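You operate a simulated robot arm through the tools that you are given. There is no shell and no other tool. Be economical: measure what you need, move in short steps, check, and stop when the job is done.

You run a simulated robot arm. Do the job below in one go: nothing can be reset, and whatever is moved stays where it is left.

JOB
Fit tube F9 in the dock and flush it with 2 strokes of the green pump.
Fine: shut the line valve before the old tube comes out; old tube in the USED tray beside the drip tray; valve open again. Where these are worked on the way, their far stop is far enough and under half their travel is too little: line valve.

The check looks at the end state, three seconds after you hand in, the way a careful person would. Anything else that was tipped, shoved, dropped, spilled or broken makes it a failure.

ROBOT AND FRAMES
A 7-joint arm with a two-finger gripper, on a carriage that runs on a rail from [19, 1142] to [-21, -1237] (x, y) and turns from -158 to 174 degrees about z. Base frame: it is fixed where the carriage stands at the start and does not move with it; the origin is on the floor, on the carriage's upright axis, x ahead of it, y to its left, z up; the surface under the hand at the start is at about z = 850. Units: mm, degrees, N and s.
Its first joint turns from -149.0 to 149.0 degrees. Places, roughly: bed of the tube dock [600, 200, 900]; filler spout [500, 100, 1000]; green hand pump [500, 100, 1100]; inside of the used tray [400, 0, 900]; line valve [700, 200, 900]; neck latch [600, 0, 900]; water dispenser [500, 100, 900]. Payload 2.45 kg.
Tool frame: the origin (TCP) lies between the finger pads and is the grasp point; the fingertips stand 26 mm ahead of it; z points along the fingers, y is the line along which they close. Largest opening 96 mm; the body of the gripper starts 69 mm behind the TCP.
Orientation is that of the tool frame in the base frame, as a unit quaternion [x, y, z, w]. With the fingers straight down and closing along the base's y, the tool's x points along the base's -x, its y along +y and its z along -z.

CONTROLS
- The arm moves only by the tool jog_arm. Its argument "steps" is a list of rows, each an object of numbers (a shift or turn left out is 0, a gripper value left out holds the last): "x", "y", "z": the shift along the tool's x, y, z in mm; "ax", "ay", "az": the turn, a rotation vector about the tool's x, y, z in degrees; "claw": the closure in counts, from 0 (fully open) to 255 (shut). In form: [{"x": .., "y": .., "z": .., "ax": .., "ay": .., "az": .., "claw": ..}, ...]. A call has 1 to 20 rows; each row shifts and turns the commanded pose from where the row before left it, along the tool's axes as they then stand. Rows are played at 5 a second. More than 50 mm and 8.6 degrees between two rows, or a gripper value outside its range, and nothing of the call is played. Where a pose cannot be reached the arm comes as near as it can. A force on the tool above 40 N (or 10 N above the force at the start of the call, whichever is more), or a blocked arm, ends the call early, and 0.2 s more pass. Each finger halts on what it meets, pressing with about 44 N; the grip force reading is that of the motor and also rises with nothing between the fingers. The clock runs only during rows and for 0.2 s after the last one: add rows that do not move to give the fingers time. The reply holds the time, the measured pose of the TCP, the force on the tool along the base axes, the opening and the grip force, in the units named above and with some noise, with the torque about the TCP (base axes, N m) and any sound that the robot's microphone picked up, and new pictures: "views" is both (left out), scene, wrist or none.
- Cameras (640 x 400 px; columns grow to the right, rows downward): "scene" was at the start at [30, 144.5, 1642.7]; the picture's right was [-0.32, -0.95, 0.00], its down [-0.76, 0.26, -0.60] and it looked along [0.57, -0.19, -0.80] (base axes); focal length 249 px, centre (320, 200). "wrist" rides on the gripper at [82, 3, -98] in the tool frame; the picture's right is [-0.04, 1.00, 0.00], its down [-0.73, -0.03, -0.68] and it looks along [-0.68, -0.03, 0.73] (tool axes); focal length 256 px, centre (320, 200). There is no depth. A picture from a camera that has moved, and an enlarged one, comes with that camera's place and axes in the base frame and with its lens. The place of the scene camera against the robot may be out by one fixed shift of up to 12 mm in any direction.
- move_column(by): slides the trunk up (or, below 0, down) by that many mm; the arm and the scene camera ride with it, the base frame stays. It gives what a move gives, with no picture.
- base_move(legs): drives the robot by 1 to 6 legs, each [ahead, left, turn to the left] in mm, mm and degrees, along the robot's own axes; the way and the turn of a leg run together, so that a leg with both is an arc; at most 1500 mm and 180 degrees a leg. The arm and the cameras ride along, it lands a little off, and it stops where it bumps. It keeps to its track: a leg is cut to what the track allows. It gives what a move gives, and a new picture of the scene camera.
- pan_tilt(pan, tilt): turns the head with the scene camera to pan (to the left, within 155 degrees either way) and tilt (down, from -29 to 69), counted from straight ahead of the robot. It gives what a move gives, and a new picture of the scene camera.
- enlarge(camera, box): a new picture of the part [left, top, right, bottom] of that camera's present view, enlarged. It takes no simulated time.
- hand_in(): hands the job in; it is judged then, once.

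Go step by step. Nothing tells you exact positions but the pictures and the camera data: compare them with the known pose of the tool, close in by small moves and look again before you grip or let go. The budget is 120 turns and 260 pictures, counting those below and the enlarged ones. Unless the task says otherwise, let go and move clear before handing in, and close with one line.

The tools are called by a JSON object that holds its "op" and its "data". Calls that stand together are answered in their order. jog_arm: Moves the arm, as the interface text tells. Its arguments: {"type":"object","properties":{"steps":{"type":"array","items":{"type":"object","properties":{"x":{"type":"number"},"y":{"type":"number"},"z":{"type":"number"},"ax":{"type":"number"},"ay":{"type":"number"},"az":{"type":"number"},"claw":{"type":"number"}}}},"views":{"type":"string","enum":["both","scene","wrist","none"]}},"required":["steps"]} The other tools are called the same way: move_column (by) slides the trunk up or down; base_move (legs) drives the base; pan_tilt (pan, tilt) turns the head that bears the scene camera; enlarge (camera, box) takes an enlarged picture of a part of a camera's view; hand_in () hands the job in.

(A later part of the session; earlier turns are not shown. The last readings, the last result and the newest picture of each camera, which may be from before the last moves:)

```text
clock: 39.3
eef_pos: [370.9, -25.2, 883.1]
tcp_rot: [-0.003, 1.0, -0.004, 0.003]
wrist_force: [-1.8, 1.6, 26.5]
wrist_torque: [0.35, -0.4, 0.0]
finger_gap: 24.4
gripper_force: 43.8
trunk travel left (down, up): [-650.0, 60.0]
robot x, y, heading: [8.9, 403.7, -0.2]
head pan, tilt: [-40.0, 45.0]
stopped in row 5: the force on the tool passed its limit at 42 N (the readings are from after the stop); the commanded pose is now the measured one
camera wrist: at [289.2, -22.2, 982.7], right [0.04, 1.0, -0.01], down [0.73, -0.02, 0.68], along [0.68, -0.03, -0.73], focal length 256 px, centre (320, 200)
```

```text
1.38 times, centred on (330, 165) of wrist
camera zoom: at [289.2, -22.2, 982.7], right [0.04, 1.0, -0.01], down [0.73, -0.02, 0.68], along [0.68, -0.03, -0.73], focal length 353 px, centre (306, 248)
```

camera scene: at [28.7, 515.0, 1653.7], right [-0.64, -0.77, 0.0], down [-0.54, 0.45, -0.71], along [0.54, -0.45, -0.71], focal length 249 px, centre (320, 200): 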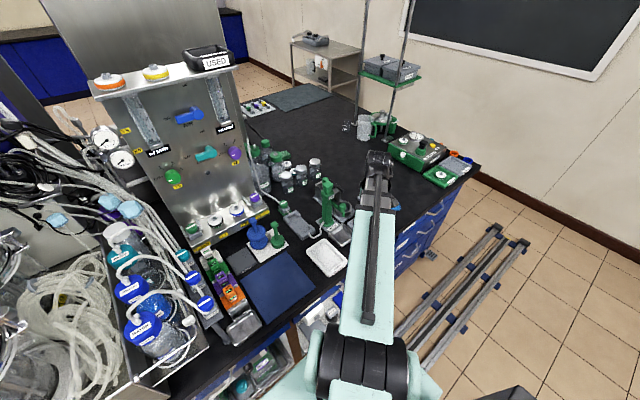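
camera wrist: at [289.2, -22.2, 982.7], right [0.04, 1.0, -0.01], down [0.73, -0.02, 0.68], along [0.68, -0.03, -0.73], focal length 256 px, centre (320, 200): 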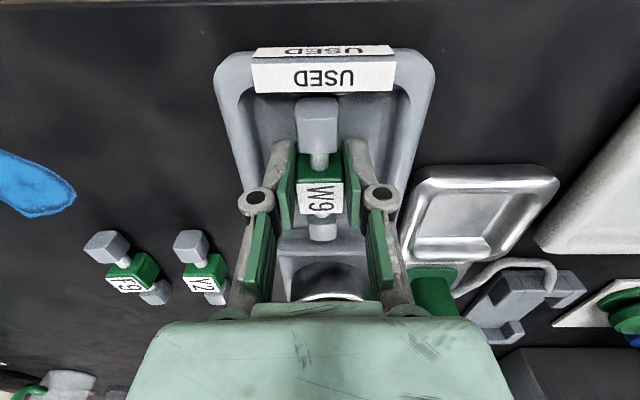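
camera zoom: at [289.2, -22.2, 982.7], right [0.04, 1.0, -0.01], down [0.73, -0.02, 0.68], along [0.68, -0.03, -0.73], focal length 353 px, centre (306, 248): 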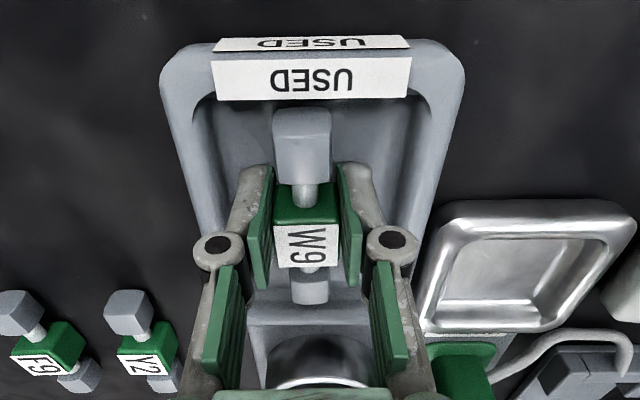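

The tube now rests evenly on the tray floor. I ease off, open narrowly, and rise.

{"op": "jog_arm", "data": {"steps": [{"z": -1.5}, {"claw": 165}, {}, {"z": -15}, {"z": -30}, {"z": -40, "claw": 110}, {"z": -40}, {"z": -40}], "views": "wrist"}}

```text
clock: 41.1
eef_pos: [371.2, -23.0, 1046.2]
tcp_rot: [-0.002, 1.0, -0.003, 0.003]
wrist_force: [-0.6, 0.0, 0.5]
wrist_torque: [0.03, 0.04, 0.02]
finger_gap: 55.0
gripper_force: 0.0
trunk travel left (down, up): [-650.0, 60.0]
robot x, y, heading: [7.0, 400.4, -0.1]
head pan, tilt: [-40.0, 45.0]
camera wrist: at [289.9, -19.8, 1146.0], right [0.04, 1.0, -0.01], down [0.73, -0.02, 0.68], along [0.68, -0.03, -0.73], focal length 256 px, centre (320, 200)
```

wrist: 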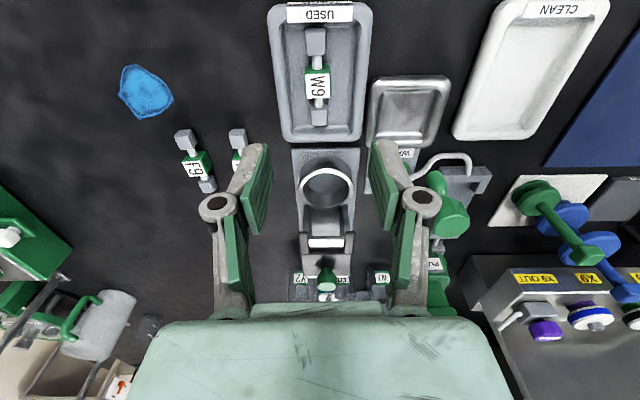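

W9 lies in the USED tray. Now to F9 at about [482,-193], approaching from above with narrow jaws.

{"op": "jog_arm", "data": {"steps": [{"x": -28, "y": -42, "claw": 138}, {"x": -28, "y": -42}, {"x": -28, "y": -43}, {"x": -27, "y": -43}, {"z": 35}, {"z": 35}], "views": "wrist"}}

{"op": "enlarge", "data": {"camera": "wrist", "box": [220, 40, 440, 240]}}

```text
refused: row 1 steps farther than a row can; nothing moved
```

```text
2.00 times, centred on (330, 140) of wrist
camera zoom: at [289.9, -19.8, 1146.0], right [0.04, 1.0, -0.01], down [0.73, -0.02, 0.68], along [0.68, -0.03, -0.73], focal length 512 px, centre (300, 320)
```

zoom: 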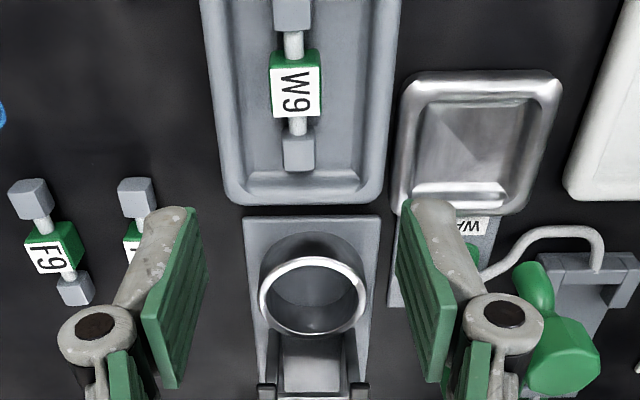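

The step was slightly too long; W9 sits nicely in the tray. I'll resend with shorter rows.

{"op": "jog_arm", "data": {"steps": [{"x": -22, "y": -34, "claw": 138}, {"x": -22, "y": -34}, {"x": -22, "y": -34}, {"x": -22, "y": -34}, {"x": -23, "y": -34}, {"z": 35}, {"z": 35}], "views": "wrist"}}

{"op": "enlarge", "data": {"camera": "wrist", "box": [220, 40, 440, 240]}}

```text
clock: 42.7
eef_pos: [484.6, -196.9, 976.9]
tcp_rot: [-0.003, 1.0, -0.004, 0.002]
wrist_force: [0.5, 0.9, 0.1]
wrist_torque: [0.0, 0.02, 0.02]
finger_gap: 44.1
gripper_force: 0.0
trunk travel left (down, up): [-650.0, 60.0]
robot x, y, heading: [4.5, 397.8, 0.2]
head pan, tilt: [-40.0, 45.0]
camera wrist: at [403.1, -193.7, 1076.5], right [0.04, 1.0, -0.01], down [0.73, -0.02, 0.68], along [0.68, -0.03, -0.73], focal length 256 px, centre (320, 200)
```

wrist: 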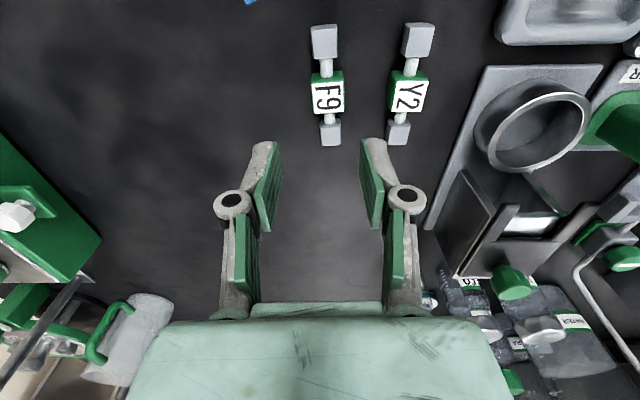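

```text
2.00 times, centred on (330, 140) of wrist
camera zoom: at [403.1, -193.7, 1076.5], right [0.04, 1.0, -0.01], down [0.73, -0.02, 0.68], along [0.68, -0.03, -0.73], focal length 512 px, centre (300, 320)
```

zoom: 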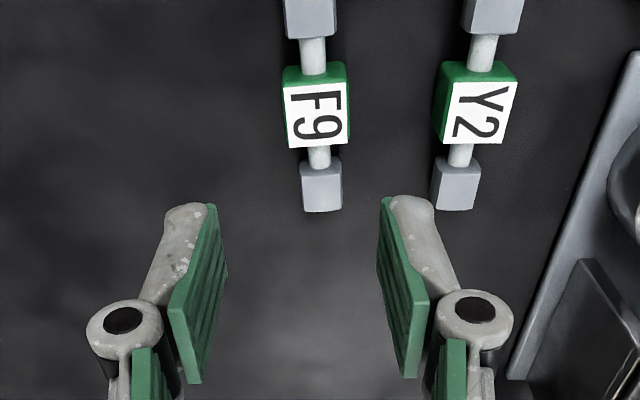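

F9's centre is [482,-191.5], skewed ~2°. I align and descend to the body.

{"op": "jog_arm", "data": {"steps": [{"x": 2.5, "y": 5, "az": -2}, {"z": 35}, {"z": 30}, {"z": 20}], "views": "wrist"}}

```text
clock: 43.7
eef_pos: [481.1, -192.4, 892.5]
tcp_rot: [-0.02, 1.0, -0.003, 0.003]
wrist_force: [0.5, 0.3, 0.2]
wrist_torque: [0.0, 0.04, 0.03]
finger_gap: 43.9
gripper_force: 0.0
trunk travel left (down, up): [-650.0, 60.0]
robot x, y, heading: [6.1, 399.8, 0.2]
head pan, tilt: [-40.0, 45.0]
camera wrist: at [399.9, -192.0, 992.3], right [0.0, 1.0, -0.01], down [0.73, 0.0, 0.68], along [0.68, 0.0, -0.73], focal length 256 px, centre (320, 200)
```

wrist: 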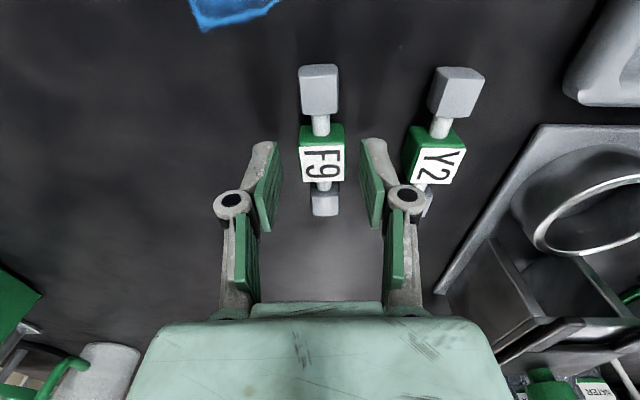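

{"op": "jog_arm", "data": {"steps": [{"z": 5}, {"z": 4}, {"claw": 255}, {}, {}, {"z": -5}, {"z": -10}], "views": "wrist"}}

```text
clock: 45.3
eef_pos: [480.6, -189.6, 900.4]
tcp_rot: [-0.02, 1.0, -0.002, 0.003]
wrist_force: [-1.0, -0.3, -0.6]
wrist_torque: [0.0, 0.0, -0.01]
finger_gap: 24.6
gripper_force: 43.9
trunk travel left (down, up): [-650.0, 60.0]
robot x, y, heading: [7.0, 399.1, 0.3]
head pan, tilt: [-40.0, 45.0]
camera wrist: at [398.7, -189.3, 1000.3], right [0.0, 1.0, -0.01], down [0.73, 0.0, 0.68], along [0.68, 0.0, -0.73], focal length 256 px, centre (320, 200)
```

wrist: 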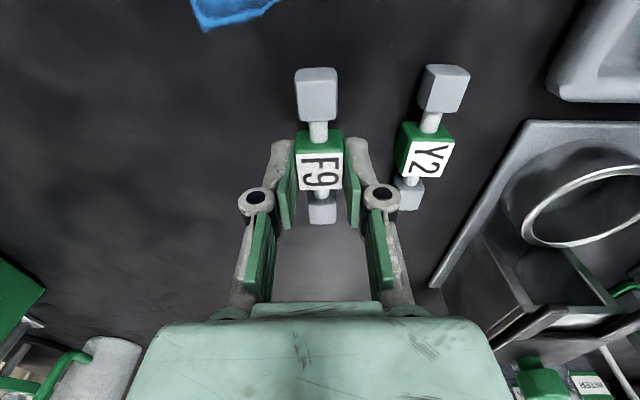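

F9 is held. I lift high and carry it over to the dock, restoring the yaw.

{"op": "jog_arm", "data": {"steps": [{"z": -45}, {"z": -45}, {"z": -45}, {"z": -45}, {"z": -45}, {"z": -45}, {"z": -15, "az": 2}, {"x": -15, "y": 40}, {"x": -15, "y": 40}, {"x": -15, "y": 40}, {"x": -12, "y": 40}, {"x": -12, "y": 40}, {"x": -10, "y": 40}, {"x": -10, "y": 40}, {"y": 40}, {"y": 36}], "views": "wrist"}}

```text
clock: 48.7
eef_pos: [568.6, 165.2, 1182.2]
tcp_rot: [-0.002, 1.0, -0.002, 0.003]
wrist_force: [-0.1, -0.2, -0.1]
wrist_torque: [0.01, -0.02, -0.02]
finger_gap: 24.6
gripper_force: 43.8
trunk travel left (down, up): [-650.0, 60.0]
robot x, y, heading: [5.3, 398.9, 0.1]
head pan, tilt: [-40.0, 45.0]
camera wrist: at [487.0, 168.3, 1282.4], right [0.04, 1.0, -0.01], down [0.73, -0.02, 0.68], along [0.68, -0.03, -0.73], focal length 256 px, centre (320, 200)
```

wrist: 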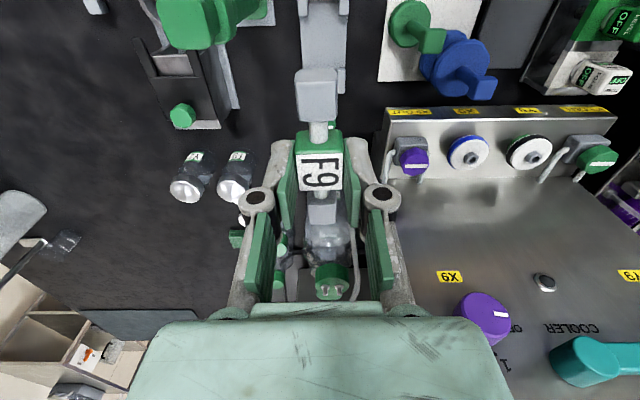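

{"op": "jog_arm", "data": {"steps": [{"z": 45}, {"z": 45}, {"z": 45}, {"z": 45}, {"z": 45}, {"z": 30}], "views": "wrist"}}

{"op": "enlarge", "data": {"camera": "wrist", "box": [220, 0, 440, 260]}}

```text
clock: 50.1
eef_pos: [568.7, 167.3, 930.6]
tcp_rot: [-0.002, 1.0, -0.003, 0.003]
wrist_force: [-0.2, -0.4, -0.5]
wrist_torque: [0.0, -0.01, -0.02]
finger_gap: 24.4
gripper_force: 44.9
trunk travel left (down, up): [-650.0, 60.0]
robot x, y, heading: [7.3, 403.0, 0.3]
head pan, tilt: [-40.0, 45.0]
camera wrist: at [486.9, 170.9, 1029.8], right [0.04, 1.0, -0.01], down [0.73, -0.02, 0.68], along [0.68, -0.03, -0.73], focal length 256 px, centre (320, 200)
```

wrist: 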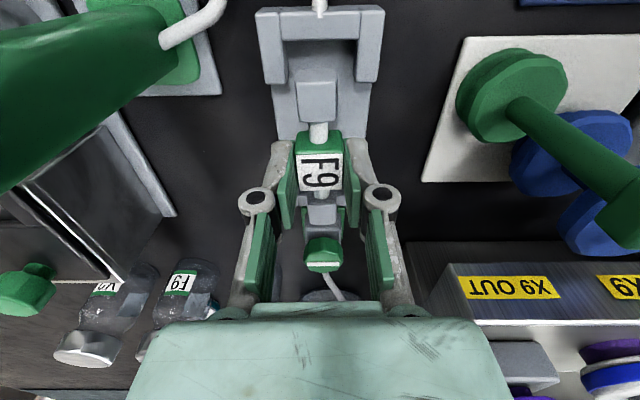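

```text
1.54 times, centred on (330, 130) of wrist
camera zoom: at [486.9, 170.9, 1029.8], right [0.04, 1.0, -0.01], down [0.73, -0.02, 0.68], along [0.68, -0.03, -0.73], focal length 394 px, centre (305, 308)
```

zoom: 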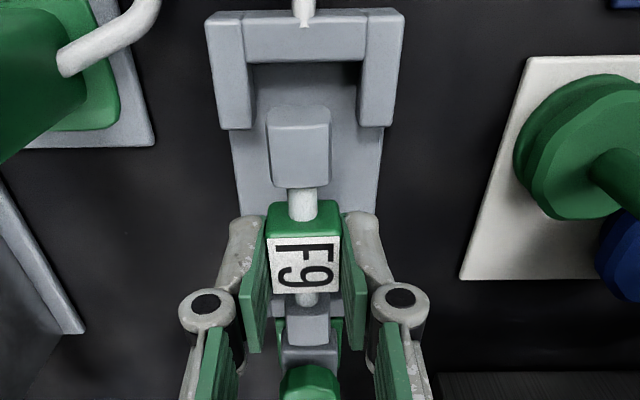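

Aligned with the dock. I lower in stages.

{"op": "jog_arm", "data": {"steps": [{"z": 15}, {"z": 12}, {"z": 3}], "views": "wrist"}}

{"op": "enlarge", "data": {"camera": "wrist", "box": [220, 0, 440, 260]}}

```text
clock: 50.9
eef_pos: [568.8, 164.5, 898.8]
tcp_rot: [-0.003, 1.0, -0.003, 0.003]
wrist_force: [-0.2, 0.3, -0.5]
wrist_torque: [0.01, -0.02, -0.03]
finger_gap: 24.8
gripper_force: 44.3
trunk travel left (down, up): [-650.0, 60.0]
robot x, y, heading: [5.8, 401.8, 0.0]
head pan, tilt: [-40.0, 45.0]
camera wrist: at [486.8, 168.3, 998.2], right [0.04, 1.0, -0.01], down [0.73, -0.02, 0.68], along [0.68, -0.03, -0.73], focal length 256 px, centre (320, 200)
```

wrist: 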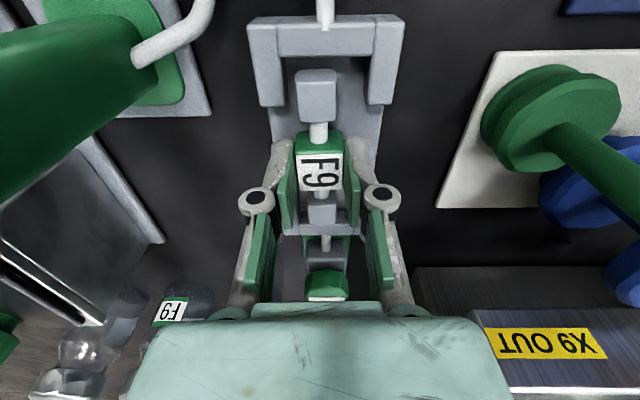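

```text
1.54 times, centred on (330, 130) of wrist
camera zoom: at [486.8, 168.3, 998.2], right [0.04, 1.0, -0.01], down [0.73, -0.02, 0.68], along [0.68, -0.03, -0.73], focal length 394 px, centre (305, 308)
```

zoom: 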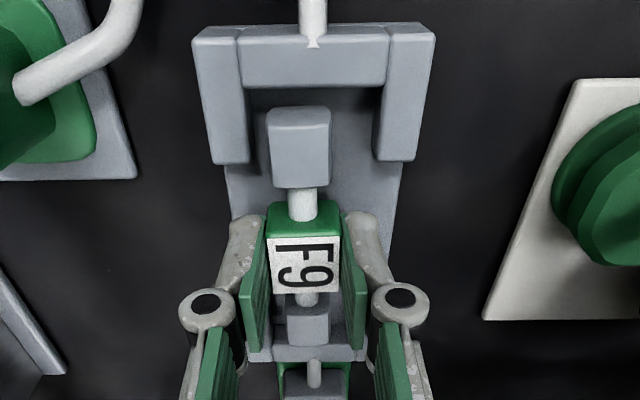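

I shift 2 mm to +y for centring and keep lowering toward contact.

{"op": "jog_arm", "data": {"steps": [{"y": 2}, {"z": 2}, {"z": 2}, {}], "views": "none"}}

```text
clock: 51.9
eef_pos: [567.8, 168.7, 895.3]
tcp_rot: [-0.001, 1.0, -0.003, 0.003]
wrist_force: [0.0, -0.2, -1.4]
wrist_torque: [0.0, 0.01, -0.01]
finger_gap: 24.7
gripper_force: 44.2
trunk travel left (down, up): [-650.0, 60.0]
robot x, y, heading: [9.6, 399.5, 0.2]
head pan, tilt: [-40.0, 45.0]
```

{"op": "jog_arm", "data": {"steps": [{"z": 2}, {"z": 1}, {}], "views": "wrist"}}

{"op": "enlarge", "data": {"camera": "wrist", "box": [220, 0, 440, 260]}}

```text
clock: 52.7
eef_pos: [568.6, 167.8, 892.0]
tcp_rot: [-0.002, 1.0, -0.003, 0.002]
wrist_force: [1.0, -0.8, -0.5]
wrist_torque: [0.01, 0.0, 0.02]
finger_gap: 24.7
gripper_force: 44.2
trunk travel left (down, up): [-650.0, 60.0]
robot x, y, heading: [8.4, 398.5, -0.0]
head pan, tilt: [-40.0, 45.0]
camera wrist: at [486.4, 171.9, 991.4], right [0.03, 1.0, -0.01], down [0.73, -0.02, 0.68], along [0.68, -0.03, -0.73], focal length 256 px, centre (320, 200)
```

wrist: 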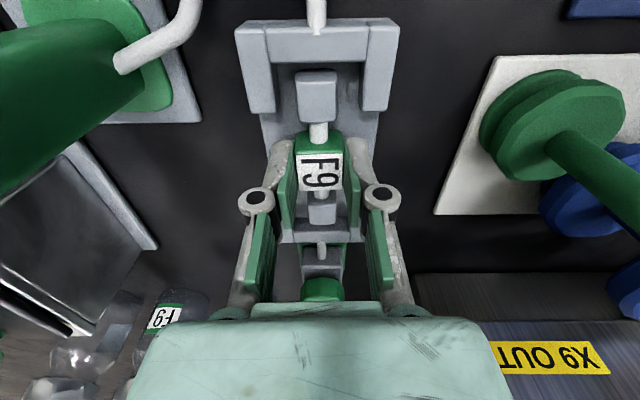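

```text
1.54 times, centred on (330, 130) of wrist
camera zoom: at [486.4, 171.9, 991.4], right [0.03, 1.0, -0.01], down [0.73, -0.02, 0.68], along [0.68, -0.03, -0.73], focal length 394 px, centre (305, 308)
```

zoom: 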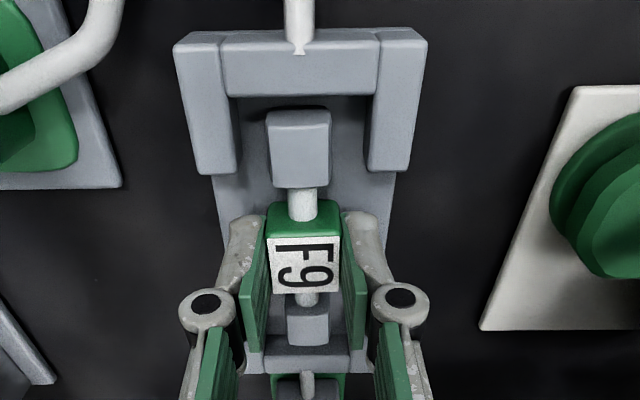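

{"op": "jog_arm", "data": {"steps": [{"z": 1.5}, {"z": 1.5}, {"z": 1.5}, {}], "views": "wrist"}}

```text
clock: 53.5
eef_pos: [568.0, 168.7, 893.2]
tcp_rot: [-0.003, 1.0, -0.004, 0.006]
wrist_force: [-2.3, 1.1, 23.8]
wrist_torque: [0.09, 0.16, -0.03]
finger_gap: 24.8
gripper_force: 44.0
trunk travel left (down, up): [-650.0, 60.0]
robot x, y, heading: [7.6, 398.8, 0.1]
head pan, tilt: [-40.0, 45.0]
stopped in row 4: the force on the tool passed its limit at 41 N (the readings are from after the stop); the commanded pose is now the measured one
camera wrist: at [485.7, 172.0, 990.3], right [0.03, 1.0, -0.01], down [0.73, -0.02, 0.69], along [0.69, -0.03, -0.73], focal length 256 px, centre (320, 200)
```

wrist: 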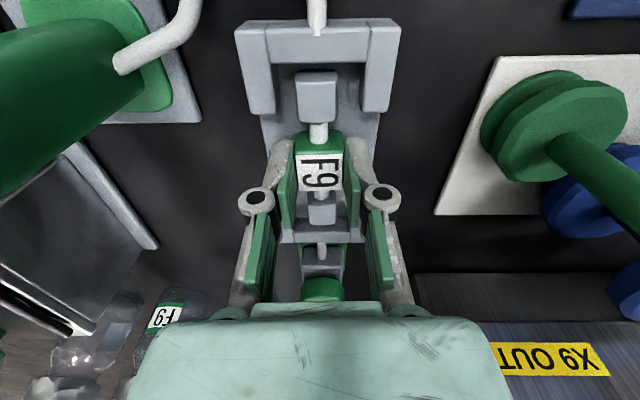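

Even contact with the bed. I ease off, open, and compare with how W9 was seated.

{"op": "jog_arm", "data": {"steps": [{"z": 0.5}, {"claw": 110}, {}, {"x": -3, "y": -1}, {}], "views": "wrist"}}

{"op": "enlarge", "data": {"camera": "wrist", "box": [220, 0, 440, 260]}}

```text
clock: 54.7
eef_pos: [572.1, 167.5, 888.1]
tcp_rot: [-0.003, 1.0, -0.004, 0.004]
wrist_force: [-1.2, 0.7, 0.1]
wrist_torque: [-0.01, -0.02, 0.03]
finger_gap: 54.8
gripper_force: 0.1
trunk travel left (down, up): [-650.0, 60.0]
robot x, y, heading: [8.0, 396.8, 0.2]
head pan, tilt: [-40.0, 45.0]
camera wrist: at [490.8, 169.7, 987.8], right [0.03, 1.0, -0.01], down [0.73, -0.02, 0.69], along [0.68, -0.03, -0.73], focal length 256 px, centre (320, 200)
```

wrist: 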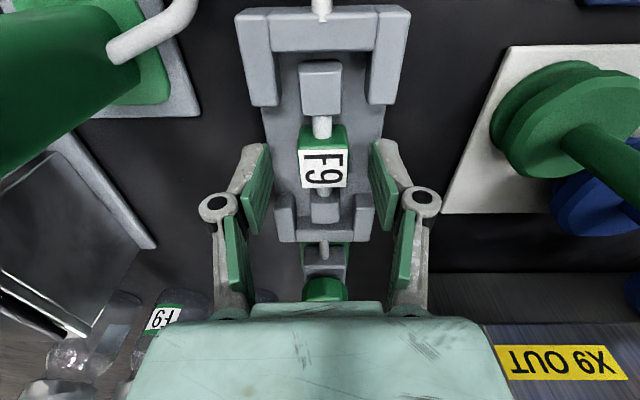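

```text
1.54 times, centred on (330, 130) of wrist
camera zoom: at [490.8, 169.7, 987.8], right [0.03, 1.0, -0.01], down [0.73, -0.02, 0.69], along [0.68, -0.03, -0.73], focal length 394 px, centre (305, 308)
```

zoom: 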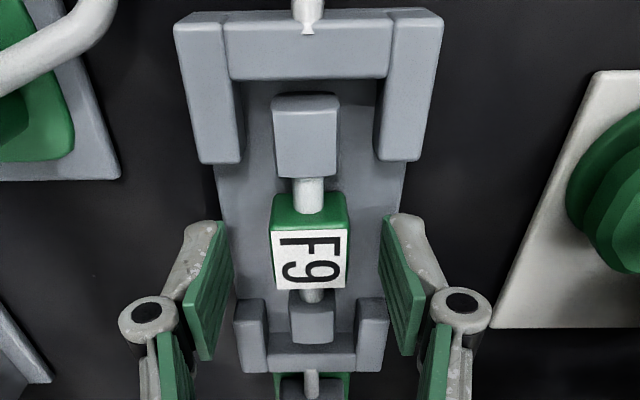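

F9 sits in the bed but ~4–5 mm nearer the robot and 2 mm to the right of where W9 was. I'll regrip and nudge it to match.

{"op": "jog_arm", "data": {"steps": [{"x": 5, "z": 1}, {"claw": 255}, {}, {}, {"z": -1.5}, {"x": -4, "y": 1.5}, {}], "views": "wrist"}}

```text
clock: 56.3
eef_pos: [572.5, 169.5, 889.0]
tcp_rot: [-0.003, 1.0, -0.003, 0.005]
wrist_force: [0.3, 0.2, -1.0]
wrist_torque: [0.0, 0.02, -0.01]
finger_gap: 24.5
gripper_force: 44.1
trunk travel left (down, up): [-650.0, 60.0]
robot x, y, heading: [4.1, 400.5, 0.3]
head pan, tilt: [-40.0, 45.0]
camera wrist: at [490.3, 171.8, 988.7], right [0.03, 1.0, -0.01], down [0.73, -0.02, 0.69], along [0.68, -0.03, -0.73], focal length 256 px, centre (320, 200)
```

wrist: 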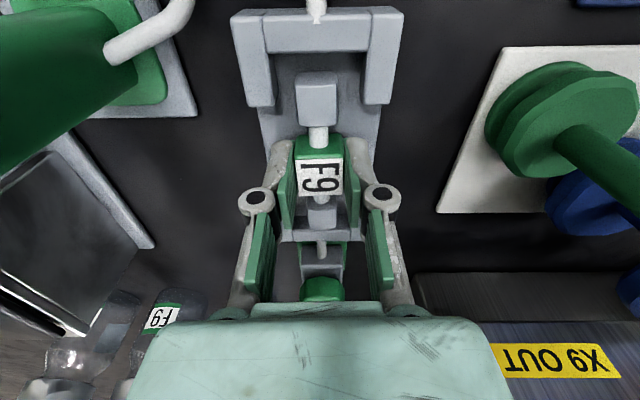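

It now matches W9's seat. I lower, release, and rise.

{"op": "jog_arm", "data": {"steps": [{"z": 1.5}, {}, {"claw": 110}, {}, {"z": -20}, {"z": -40}], "views": "wrist"}}

{"op": "enlarge", "data": {"camera": "wrist", "box": [220, 0, 440, 260]}}

```text
clock: 57.7
eef_pos: [572.0, 168.2, 948.7]
tcp_rot: [-0.002, 1.0, -0.003, 0.006]
wrist_force: [-0.1, 0.3, -0.4]
wrist_torque: [0.02, 0.0, -0.02]
finger_gap: 54.7
gripper_force: 0.0
trunk travel left (down, up): [-650.0, 60.0]
robot x, y, heading: [4.1, 399.7, -0.1]
head pan, tilt: [-40.0, 45.0]
camera wrist: at [489.8, 171.4, 1048.0], right [0.03, 1.0, -0.01], down [0.73, -0.02, 0.69], along [0.68, -0.03, -0.73], focal length 256 px, centre (320, 200)
```

wrist: 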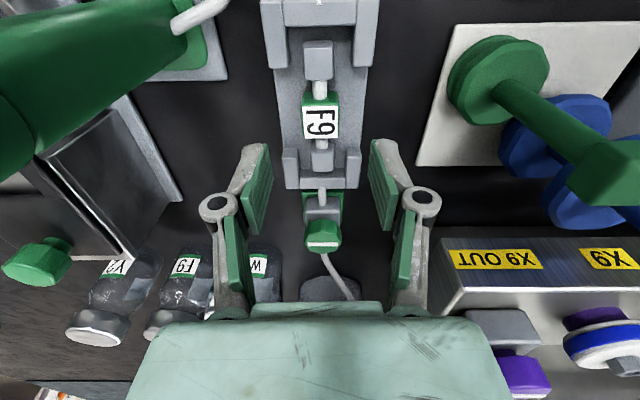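

```text
1.54 times, centred on (330, 130) of wrist
camera zoom: at [489.8, 171.4, 1048.0], right [0.03, 1.0, -0.01], down [0.73, -0.02, 0.69], along [0.68, -0.03, -0.73], focal length 394 px, centre (305, 308)
```

zoom: 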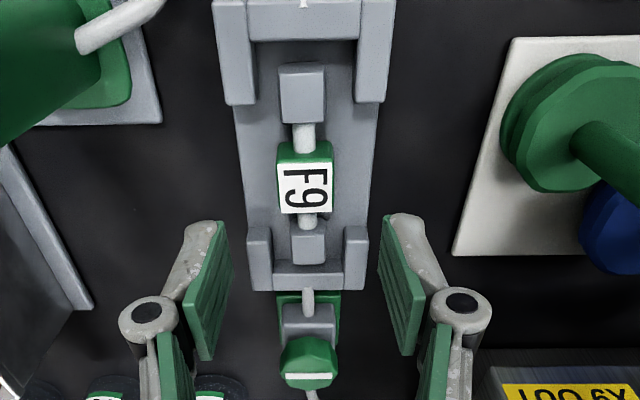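

F9 is seated like the old tube. Now reopen the line valve: go over the knob and grip its upper part.

{"op": "jog_arm", "data": {"steps": [{"x": -40, "y": -2, "claw": 132}, {"x": -40, "y": -1}, {"x": -34, "y": -1}, {"z": 20}, {}], "views": "wrist"}}

```text
clock: 58.9
eef_pos: [687.5, 165.4, 930.2]
tcp_rot: [-0.002, 1.0, -0.003, 0.004]
wrist_force: [1.1, 0.0, -0.3]
wrist_torque: [0.02, 0.0, -0.02]
finger_gap: 46.0
gripper_force: 0.0
trunk travel left (down, up): [-650.0, 60.0]
robot x, y, heading: [7.7, 398.8, 0.0]
head pan, tilt: [-40.0, 45.0]
camera wrist: at [604.1, 168.2, 1029.7], right [0.03, 1.0, -0.01], down [0.73, -0.02, 0.69], along [0.69, -0.03, -0.73], focal length 256 px, centre (320, 200)
```

wrist: 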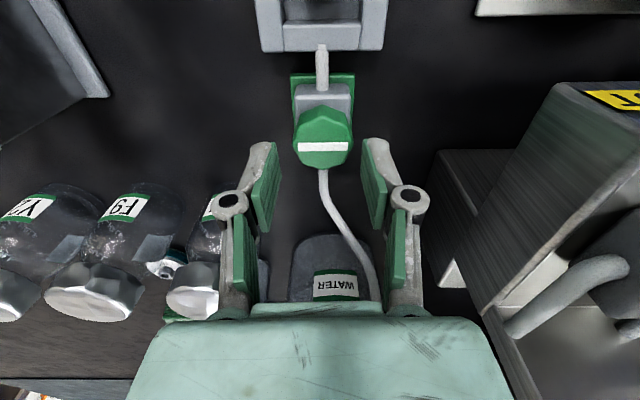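

{"op": "jog_arm", "data": {"steps": [{"y": 0.5, "z": 23}, {"claw": 255}, {}, {}, {"az": -6}, {"az": -6}, {"az": -6}, {"az": -6}, {"az": -6}, {"az": -6}, {"az": -6}], "views": "wrist"}}

```text
clock: 61.3
eef_pos: [685.5, 169.4, 906.5]
tcp_rot: [-0.361, 0.933, -0.004, 0.004]
wrist_force: [1.1, 28.2, 12.8]
wrist_torque: [0.9, -0.22, -0.1]
finger_gap: 33.5
gripper_force: 44.7
trunk travel left (down, up): [-650.0, 60.0]
robot x, y, heading: [7.3, 399.5, 0.1]
head pan, tilt: [-40.0, 45.0]
camera wrist: at [621.8, 117.6, 1006.5], right [-0.64, 0.76, -0.01], down [0.55, 0.47, 0.68], along [0.53, 0.44, -0.73], focal length 256 px, centre (320, 200)
```

wrist: 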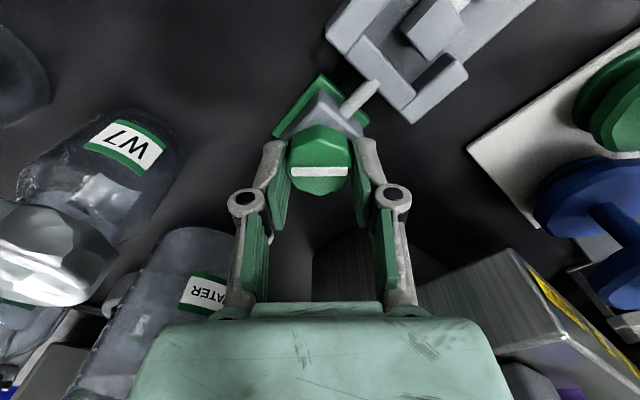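

The knob follows, ~42° so far. Release, lift, turn back, and regrip for the rest.

{"op": "jog_arm", "data": {"steps": [{"claw": 132}, {}, {"z": -20}, {"az": 8}, {"az": 8}, {"az": 8}, {"az": 8}, {"az": 8}, {"az": 2}], "views": "wrist"}}

```text
clock: 63.3
eef_pos: [685.8, 164.3, 926.2]
tcp_rot: [-0.001, 1.0, -0.002, 0.004]
wrist_force: [-0.5, 0.6, -0.1]
wrist_torque: [0.02, -0.03, -0.02]
finger_gap: 46.4
gripper_force: 0.2
trunk travel left (down, up): [-650.0, 60.0]
robot x, y, heading: [3.9, 398.6, 0.2]
head pan, tilt: [-40.0, 45.0]
camera wrist: at [603.1, 168.5, 1024.9], right [0.04, 1.0, -0.01], down [0.73, -0.02, 0.69], along [0.68, -0.03, -0.73], focal length 256 px, centre (320, 200)
```

wrist: 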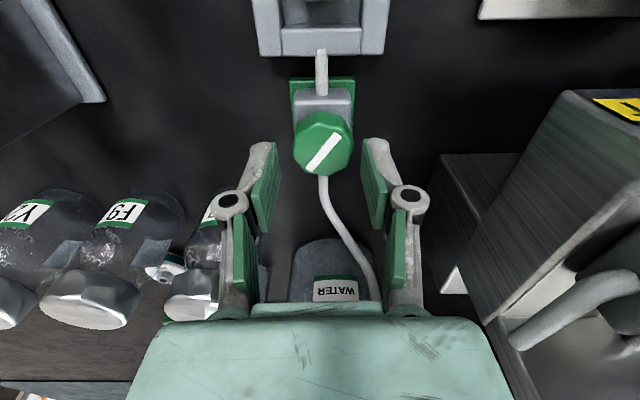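

{"op": "jog_arm", "data": {"steps": [{"y": 1, "z": 20}, {"claw": 255}, {}, {}, {"az": -6}, {"az": -6}, {"az": -6}, {"az": -6, "y": 0.5}, {"az": -6}, {"az": -6, "y": 0.5}, {"az": -5}, {"az": -4}], "views": "wrist"}}

```text
clock: 65.9
eef_pos: [683.5, 168.0, 906.4]
tcp_rot: [-0.386, 0.923, -0.004, 0.002]
wrist_force: [-2.5, 17.7, 10.9]
wrist_torque: [0.44, 0.3, -0.76]
finger_gap: 33.0
gripper_force: 44.5
trunk travel left (down, up): [-650.0, 60.0]
robot x, y, heading: [5.3, 398.6, 0.2]
head pan, tilt: [-40.0, 45.0]
camera wrist: at [623.3, 113.9, 1006.0], right [-0.68, 0.73, -0.01], down [0.53, 0.51, 0.68], along [0.5, 0.46, -0.73], focal length 256 px, centre (320, 200)
```

wrist: 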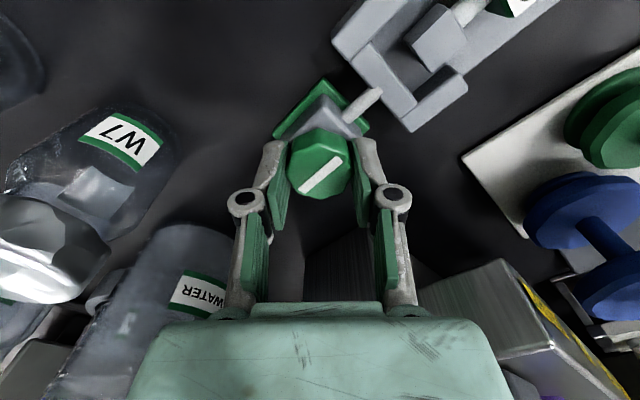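

The pointer lines up with the pipe and torque shows the stop: valve open. I release, lift and turn back.

{"op": "jog_arm", "data": {"steps": [{"claw": 132}, {}, {"z": -30}, {"z": -30, "az": 8}, {"z": -40, "az": 8}, {"z": -45, "az": 8}, {"z": -45, "az": 8}, {"z": -45, "az": 8}, {"z": -35, "az": 5}, {"x": 40, "claw": 255}, {"x": 40}, {"x": 40}, {"x": 20}], "views": "both"}}

```text
clock: 68.7
eef_pos: [538.3, 167.4, 1175.1]
tcp_rot: [-0.003, 1.0, -0.003, 0.004]
wrist_force: [0.7, -0.3, 0.0]
wrist_torque: [0.0, -0.02, 0.02]
finger_gap: 0.1
gripper_force: 28.4
trunk travel left (down, up): [-650.0, 60.0]
robot x, y, heading: [6.3, 400.0, -0.0]
head pan, tilt: [-40.0, 45.0]
camera scene: at [28.3, 515.0, 1653.7], right [-0.64, -0.77, 0.0], down [-0.54, 0.45, -0.71], along [0.54, -0.45, -0.71], focal length 249 px, centre (320, 200)
camera wrist: at [456.4, 171.1, 1275.0], right [0.03, 1.0, -0.01], down [0.73, -0.02, 0.69], along [0.69, -0.03, -0.73], focal length 256 px, centre (320, 200)
```

scene: 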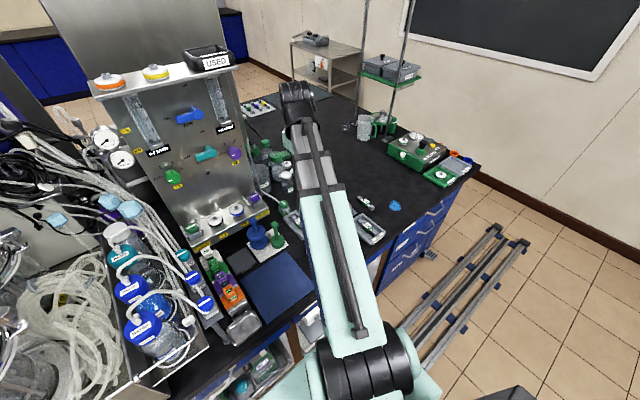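
wrist: 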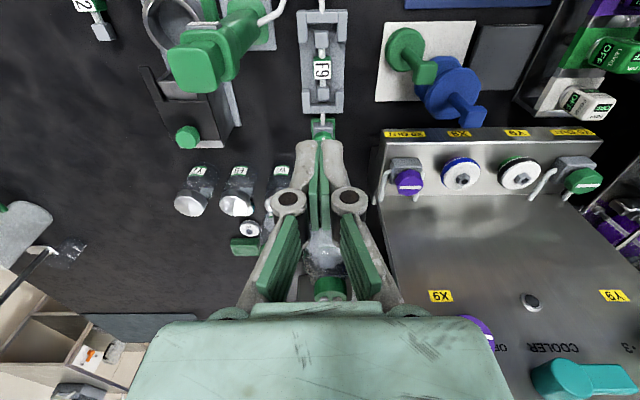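

F9 is in the dock and the valve reads open. Now the pump: I'll move to view its cap, which I put at about [515,70,1065].

{"op": "jog_arm", "data": {"steps": [{"x": 20, "y": -24}, {"x": 20, "y": -24}, {"x": 20, "y": -24}, {"x": 20, "y": -24}], "views": "wrist"}}

{"op": "enlarge", "data": {"camera": "wrist", "box": [220, 30, 440, 230]}}

```text
clock: 69.7
eef_pos: [461.2, 72.9, 1173.9]
tcp_rot: [-0.002, 1.0, -0.003, 0.005]
wrist_force: [0.2, 0.4, -0.2]
wrist_torque: [0.02, 0.06, -0.02]
finger_gap: 0.0
gripper_force: 28.3
trunk travel left (down, up): [-650.0, 60.0]
robot x, y, heading: [5.8, 401.1, 0.2]
head pan, tilt: [-40.0, 45.0]
camera wrist: at [378.9, 76.5, 1272.4], right [0.03, 1.0, -0.01], down [0.73, -0.02, 0.69], along [0.68, -0.03, -0.73], focal length 256 px, centre (320, 200)
```

wrist: 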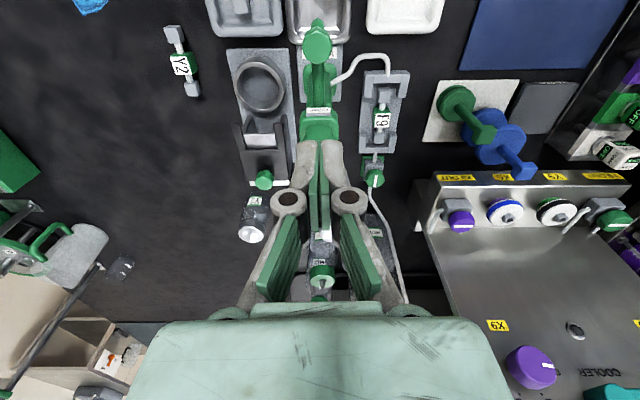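

```text
2.00 times, centred on (330, 130) of wrist
camera zoom: at [378.9, 76.5, 1272.4], right [0.03, 1.0, -0.01], down [0.73, -0.02, 0.69], along [0.68, -0.03, -0.73], focal length 512 px, centre (300, 340)
```

zoom: 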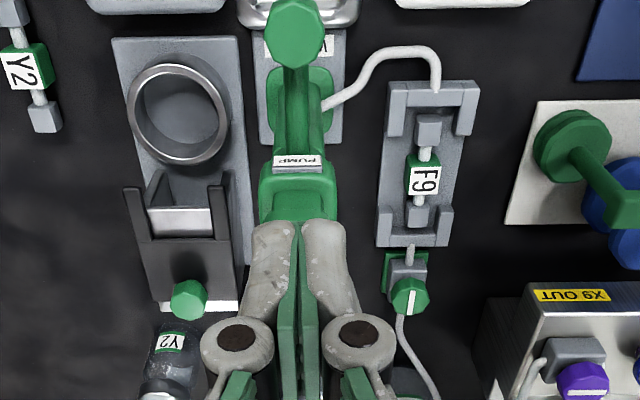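

The pump column stands at y≈70 with a cap toward the far side and an arm toward me. I'll look at it from the side before pressing anything.

{"op": "jog_arm", "data": {"steps": [{"x": 20, "y": -38}, {"x": 20, "y": -38}, {"x": 20, "y": -38}, {"z": 40}, {"z": 40}], "views": "wrist"}}

{"op": "enlarge", "data": {"camera": "scene", "box": [270, 150, 390, 260]}}

{"op": "enlarge", "data": {"camera": "wrist", "box": [360, 100, 560, 330]}}

```text
clock: 70.9
eef_pos: [402.7, -41.0, 1092.5]
tcp_rot: [-0.002, 1.0, -0.004, 0.005]
wrist_force: [0.4, -0.2, 0.2]
wrist_torque: [-0.05, 0.02, 0.03]
finger_gap: 0.1
gripper_force: 28.2
trunk travel left (down, up): [-650.0, 60.0]
robot x, y, heading: [8.5, 399.2, 0.0]
head pan, tilt: [-40.0, 45.0]
camera wrist: at [319.9, -38.0, 1191.6], right [0.03, 1.0, -0.01], down [0.73, -0.02, 0.69], along [0.69, -0.03, -0.73], focal length 256 px, centre (320, 200)
```

wrist: 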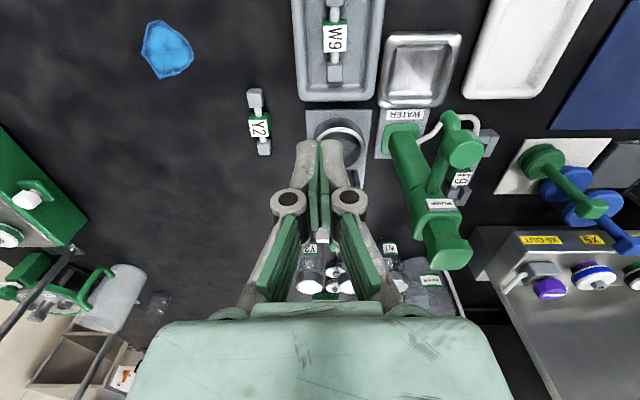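

```text
3.64 times, centred on (330, 205) of scene
camera zoom: at [28.7, 515.1, 1653.7], right [-0.64, -0.77, 0.0], down [-0.54, 0.45, -0.71], along [0.54, -0.45, -0.71], focal length 906 px, centre (284, 182)
```

zoom: 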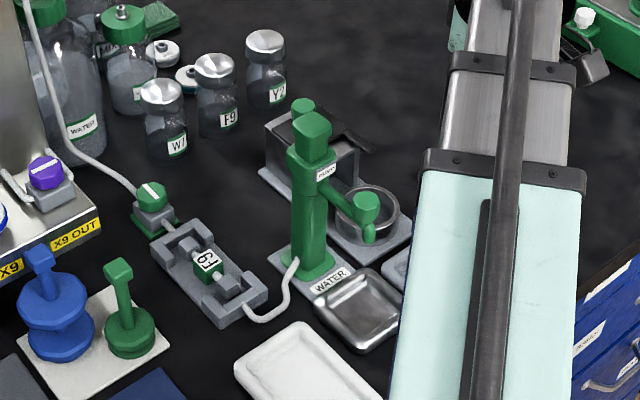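

```text
1.74 times, centred on (460, 215) of wrist
camera zoom: at [319.9, -38.0, 1191.6], right [0.03, 1.0, -0.01], down [0.73, -0.02, 0.69], along [0.69, -0.03, -0.73], focal length 445 px, centre (76, 174)
```

zoom: 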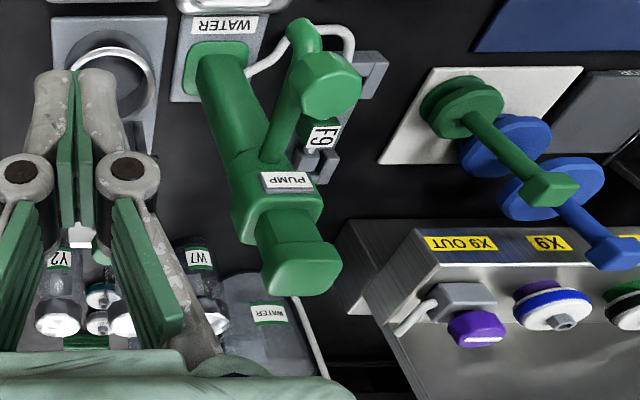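

Clear: it is a vertical column with a plunger cap on top at ~[515,70], top z≈1060, and a spout over the drip tray. I'll go above the cap with closed fingers.

{"op": "jog_arm", "data": {"steps": [{"z": -45}, {"z": -15}, {"x": -23, "y": 22}, {"x": -23, "y": 22}, {"x": -22, "y": 22}, {"x": -22, "y": 22}, {"x": -22, "y": 22}, {"z": 30}], "views": "both"}}

{"op": "enlarge", "data": {"camera": "wrist", "box": [220, 60, 440, 260]}}

```text
clock: 72.7
eef_pos: [513.6, 68.0, 1127.0]
tcp_rot: [-0.003, 1.0, -0.003, 0.004]
wrist_force: [-0.2, 0.0, 0.3]
wrist_torque: [0.0, 0.0, 0.01]
finger_gap: 0.1
gripper_force: 28.6
trunk travel left (down, up): [-650.0, 60.0]
robot x, y, heading: [6.7, 395.8, 0.1]
head pan, tilt: [-40.0, 45.0]
camera scene: at [28.7, 515.2, 1653.7], right [-0.64, -0.77, 0.0], down [-0.54, 0.45, -0.71], along [0.54, -0.45, -0.71], focal length 249 px, centre (320, 200)
camera wrist: at [432.1, 72.0, 1226.0], right [0.04, 1.0, -0.01], down [0.73, -0.02, 0.69], along [0.68, -0.03, -0.73], focal length 256 px, centre (320, 200)
```

scene: 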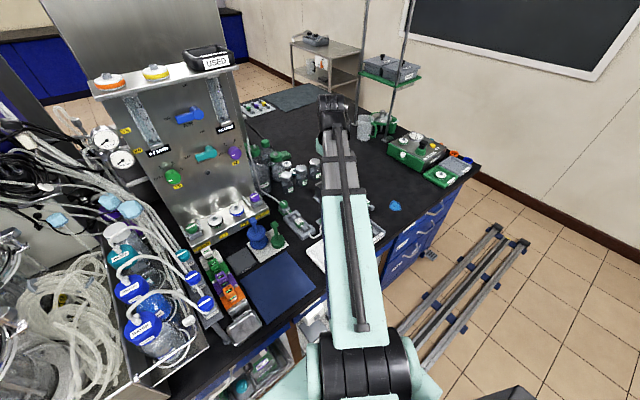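
wrist: 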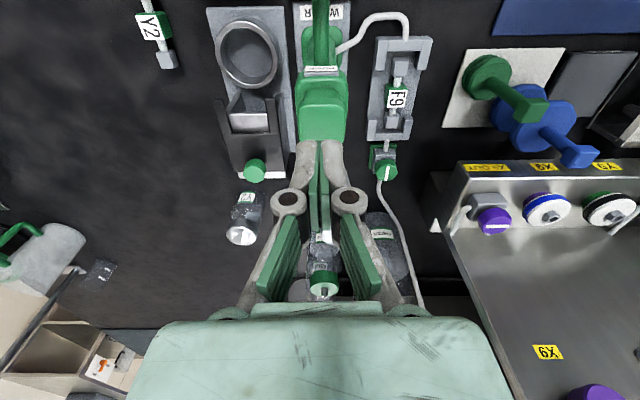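

```text
2.00 times, centred on (330, 160) of wrist
camera zoom: at [432.1, 72.0, 1226.0], right [0.04, 1.0, -0.01], down [0.73, -0.02, 0.69], along [0.68, -0.03, -0.73], focal length 512 px, centre (300, 280)
```

zoom: 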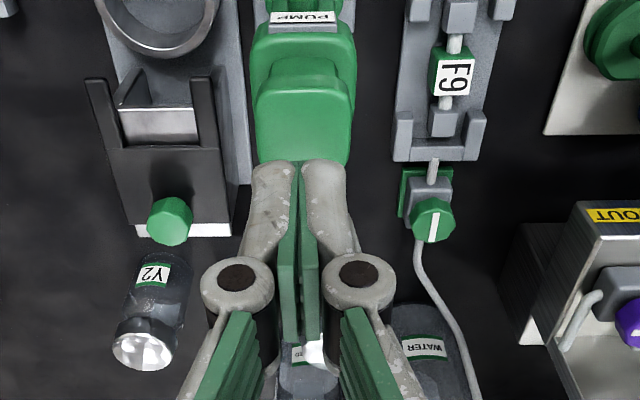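

The hand is centred over the cap. I descend gently to find contact and press.

{"op": "jog_arm", "data": {"steps": [{"z": 25}, {"z": 8}, {"z": 5}, {"z": 5}, {"z": 5}], "views": "wrist"}}

```text
clock: 73.9
eef_pos: [514.8, 68.2, 1076.0]
tcp_rot: [-0.003, 1.0, -0.004, 0.005]
wrist_force: [-1.2, -0.9, 3.6]
wrist_torque: [-0.05, 0.09, 0.03]
finger_gap: 5.9
gripper_force: 28.1
trunk travel left (down, up): [-650.0, 60.0]
robot x, y, heading: [6.4, 398.1, -0.0]
head pan, tilt: [-40.0, 45.0]
camera wrist: at [433.5, 71.4, 1176.1], right [0.04, 1.0, -0.01], down [0.73, -0.02, 0.69], along [0.69, -0.03, -0.73], focal length 256 px, centre (320, 200)
```

wrist: 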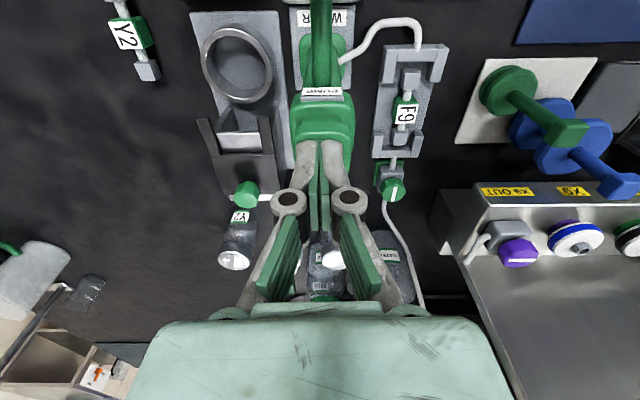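

Contact, with light force. I keep pressing down in small steps.

{"op": "jog_arm", "data": {"steps": [{"z": 5}, {"z": 5}, {"z": 5}], "views": "wrist"}}

{"op": "enlarge", "data": {"camera": "wrist", "box": [220, 60, 440, 260]}}

```text
clock: 74.8
eef_pos: [515.5, 67.4, 1066.2]
tcp_rot: [-0.003, 1.0, -0.005, 0.007]
wrist_force: [-3.1, 1.9, 31.5]
wrist_torque: [0.08, 0.29, 0.01]
finger_gap: 6.2
gripper_force: 28.5
trunk travel left (down, up): [-650.0, 60.0]
robot x, y, heading: [8.1, 401.4, 0.2]
head pan, tilt: [-40.0, 45.0]
stopped in row 3: the force on the tool passed its limit at 42 N (the readings are from after the stop); the commanded pose is now the measured one
camera wrist: at [433.1, 71.9, 1164.9], right [0.03, 1.0, -0.01], down [0.72, -0.02, 0.69], along [0.69, -0.03, -0.72], focal length 256 px, centre (320, 200)
```

wrist: 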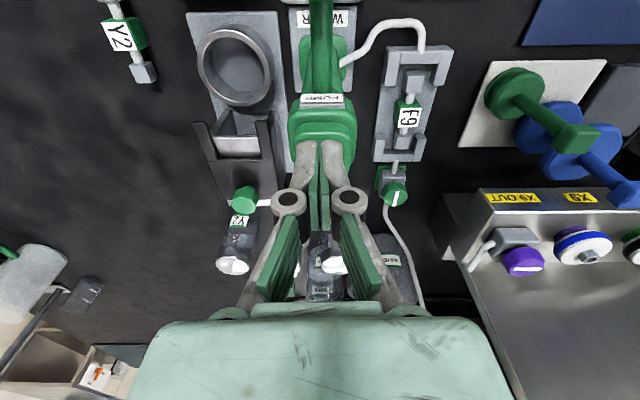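

```text
2.00 times, centred on (330, 160) of wrist
camera zoom: at [433.1, 71.9, 1164.9], right [0.03, 1.0, -0.01], down [0.72, -0.02, 0.69], along [0.69, -0.03, -0.72], focal length 512 px, centre (300, 280)
```

zoom: 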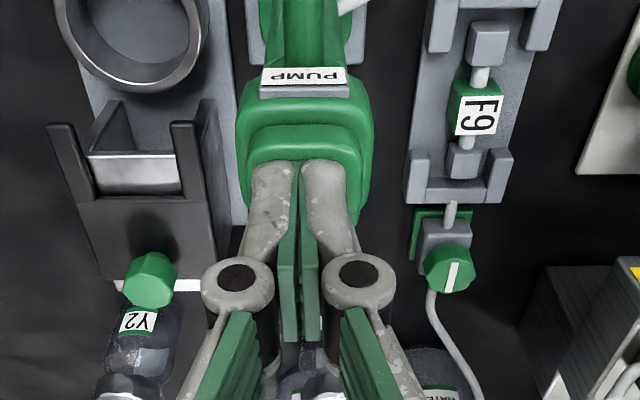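

The plunger has bottomed out (force rose sharply). I lift to let it return and check.

{"op": "jog_arm", "data": {"steps": [{"z": -10}, {"z": -15}, {"z": -35}, {}], "views": "wrist"}}

{"op": "enlarge", "data": {"camera": "wrist", "box": [220, 60, 440, 260]}}

```text
clock: 75.8
eef_pos: [518.5, 68.0, 1125.8]
tcp_rot: [-0.003, 1.0, -0.005, 0.005]
wrist_force: [0.3, -0.9, 0.5]
wrist_torque: [0.01, -0.03, 0.0]
finger_gap: 0.1
gripper_force: 28.4
trunk travel left (down, up): [-650.0, 60.0]
robot x, y, heading: [8.3, 394.0, 0.5]
head pan, tilt: [-40.0, 45.0]
camera wrist: at [434.8, 71.7, 1223.8], right [0.03, 1.0, -0.01], down [0.73, -0.02, 0.69], along [0.69, -0.03, -0.73], focal length 256 px, centre (320, 200)
```

wrist: 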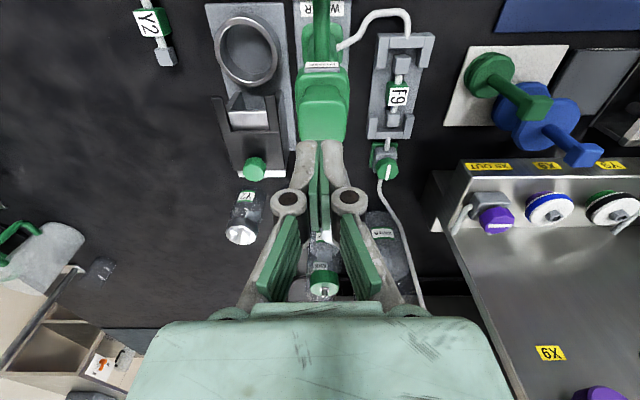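

```text
2.00 times, centred on (330, 160) of wrist
camera zoom: at [434.8, 71.7, 1223.8], right [0.03, 1.0, -0.01], down [0.73, -0.02, 0.69], along [0.69, -0.03, -0.73], focal length 512 px, centre (300, 280)
```

zoom: 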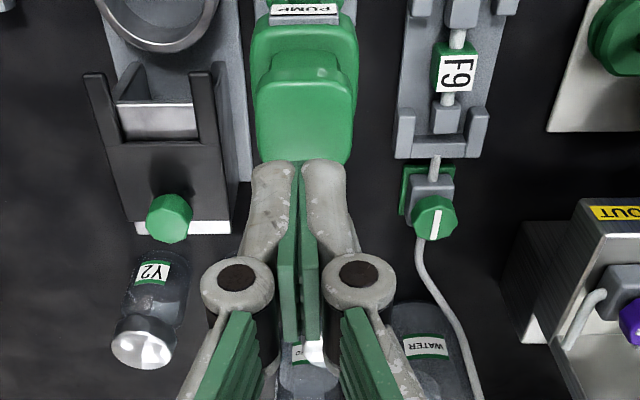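

The cap has sprung back fully. Second stroke, the same way.

{"op": "jog_arm", "data": {"steps": [{"x": 3, "z": 25}, {"z": 8}, {"z": 8}, {"z": 5}, {"z": 5}, {"z": 5}, {"z": 5}, {}], "views": "wrist"}}

{"op": "enlarge", "data": {"camera": "wrist", "box": [220, 60, 440, 260]}}

```text
clock: 77.6
eef_pos: [513.0, 66.3, 1066.4]
tcp_rot: [-0.003, 1.0, -0.005, 0.008]
wrist_force: [0.7, 1.8, 40.7]
wrist_torque: [0.05, 0.29, -0.05]
finger_gap: 5.9
gripper_force: 28.8
trunk travel left (down, up): [-650.0, 60.0]
robot x, y, heading: [9.1, 395.7, 0.2]
head pan, tilt: [-40.0, 45.0]
camera wrist: at [430.1, 71.4, 1164.1], right [0.03, 1.0, -0.01], down [0.72, -0.02, 0.69], along [0.69, -0.03, -0.72], focal length 256 px, centre (320, 200)
```

wrist: 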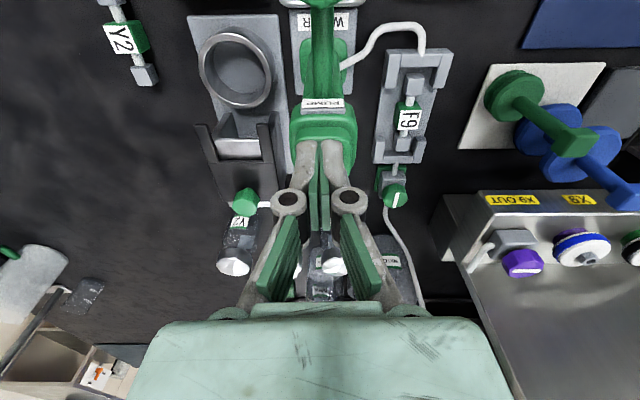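

```text
2.00 times, centred on (330, 160) of wrist
camera zoom: at [430.1, 71.4, 1164.1], right [0.03, 1.0, -0.01], down [0.72, -0.02, 0.69], along [0.69, -0.03, -0.72], focal length 512 px, centre (300, 280)
```

zoom: 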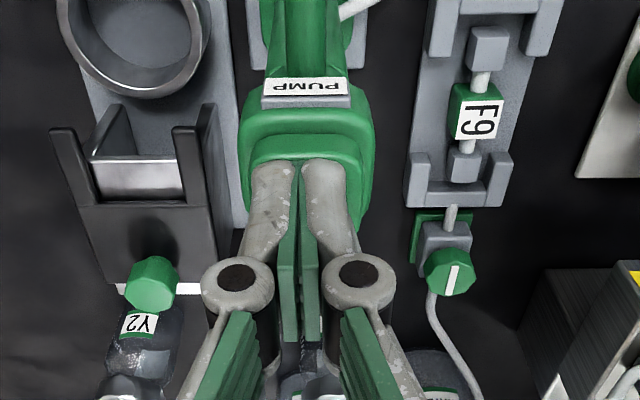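

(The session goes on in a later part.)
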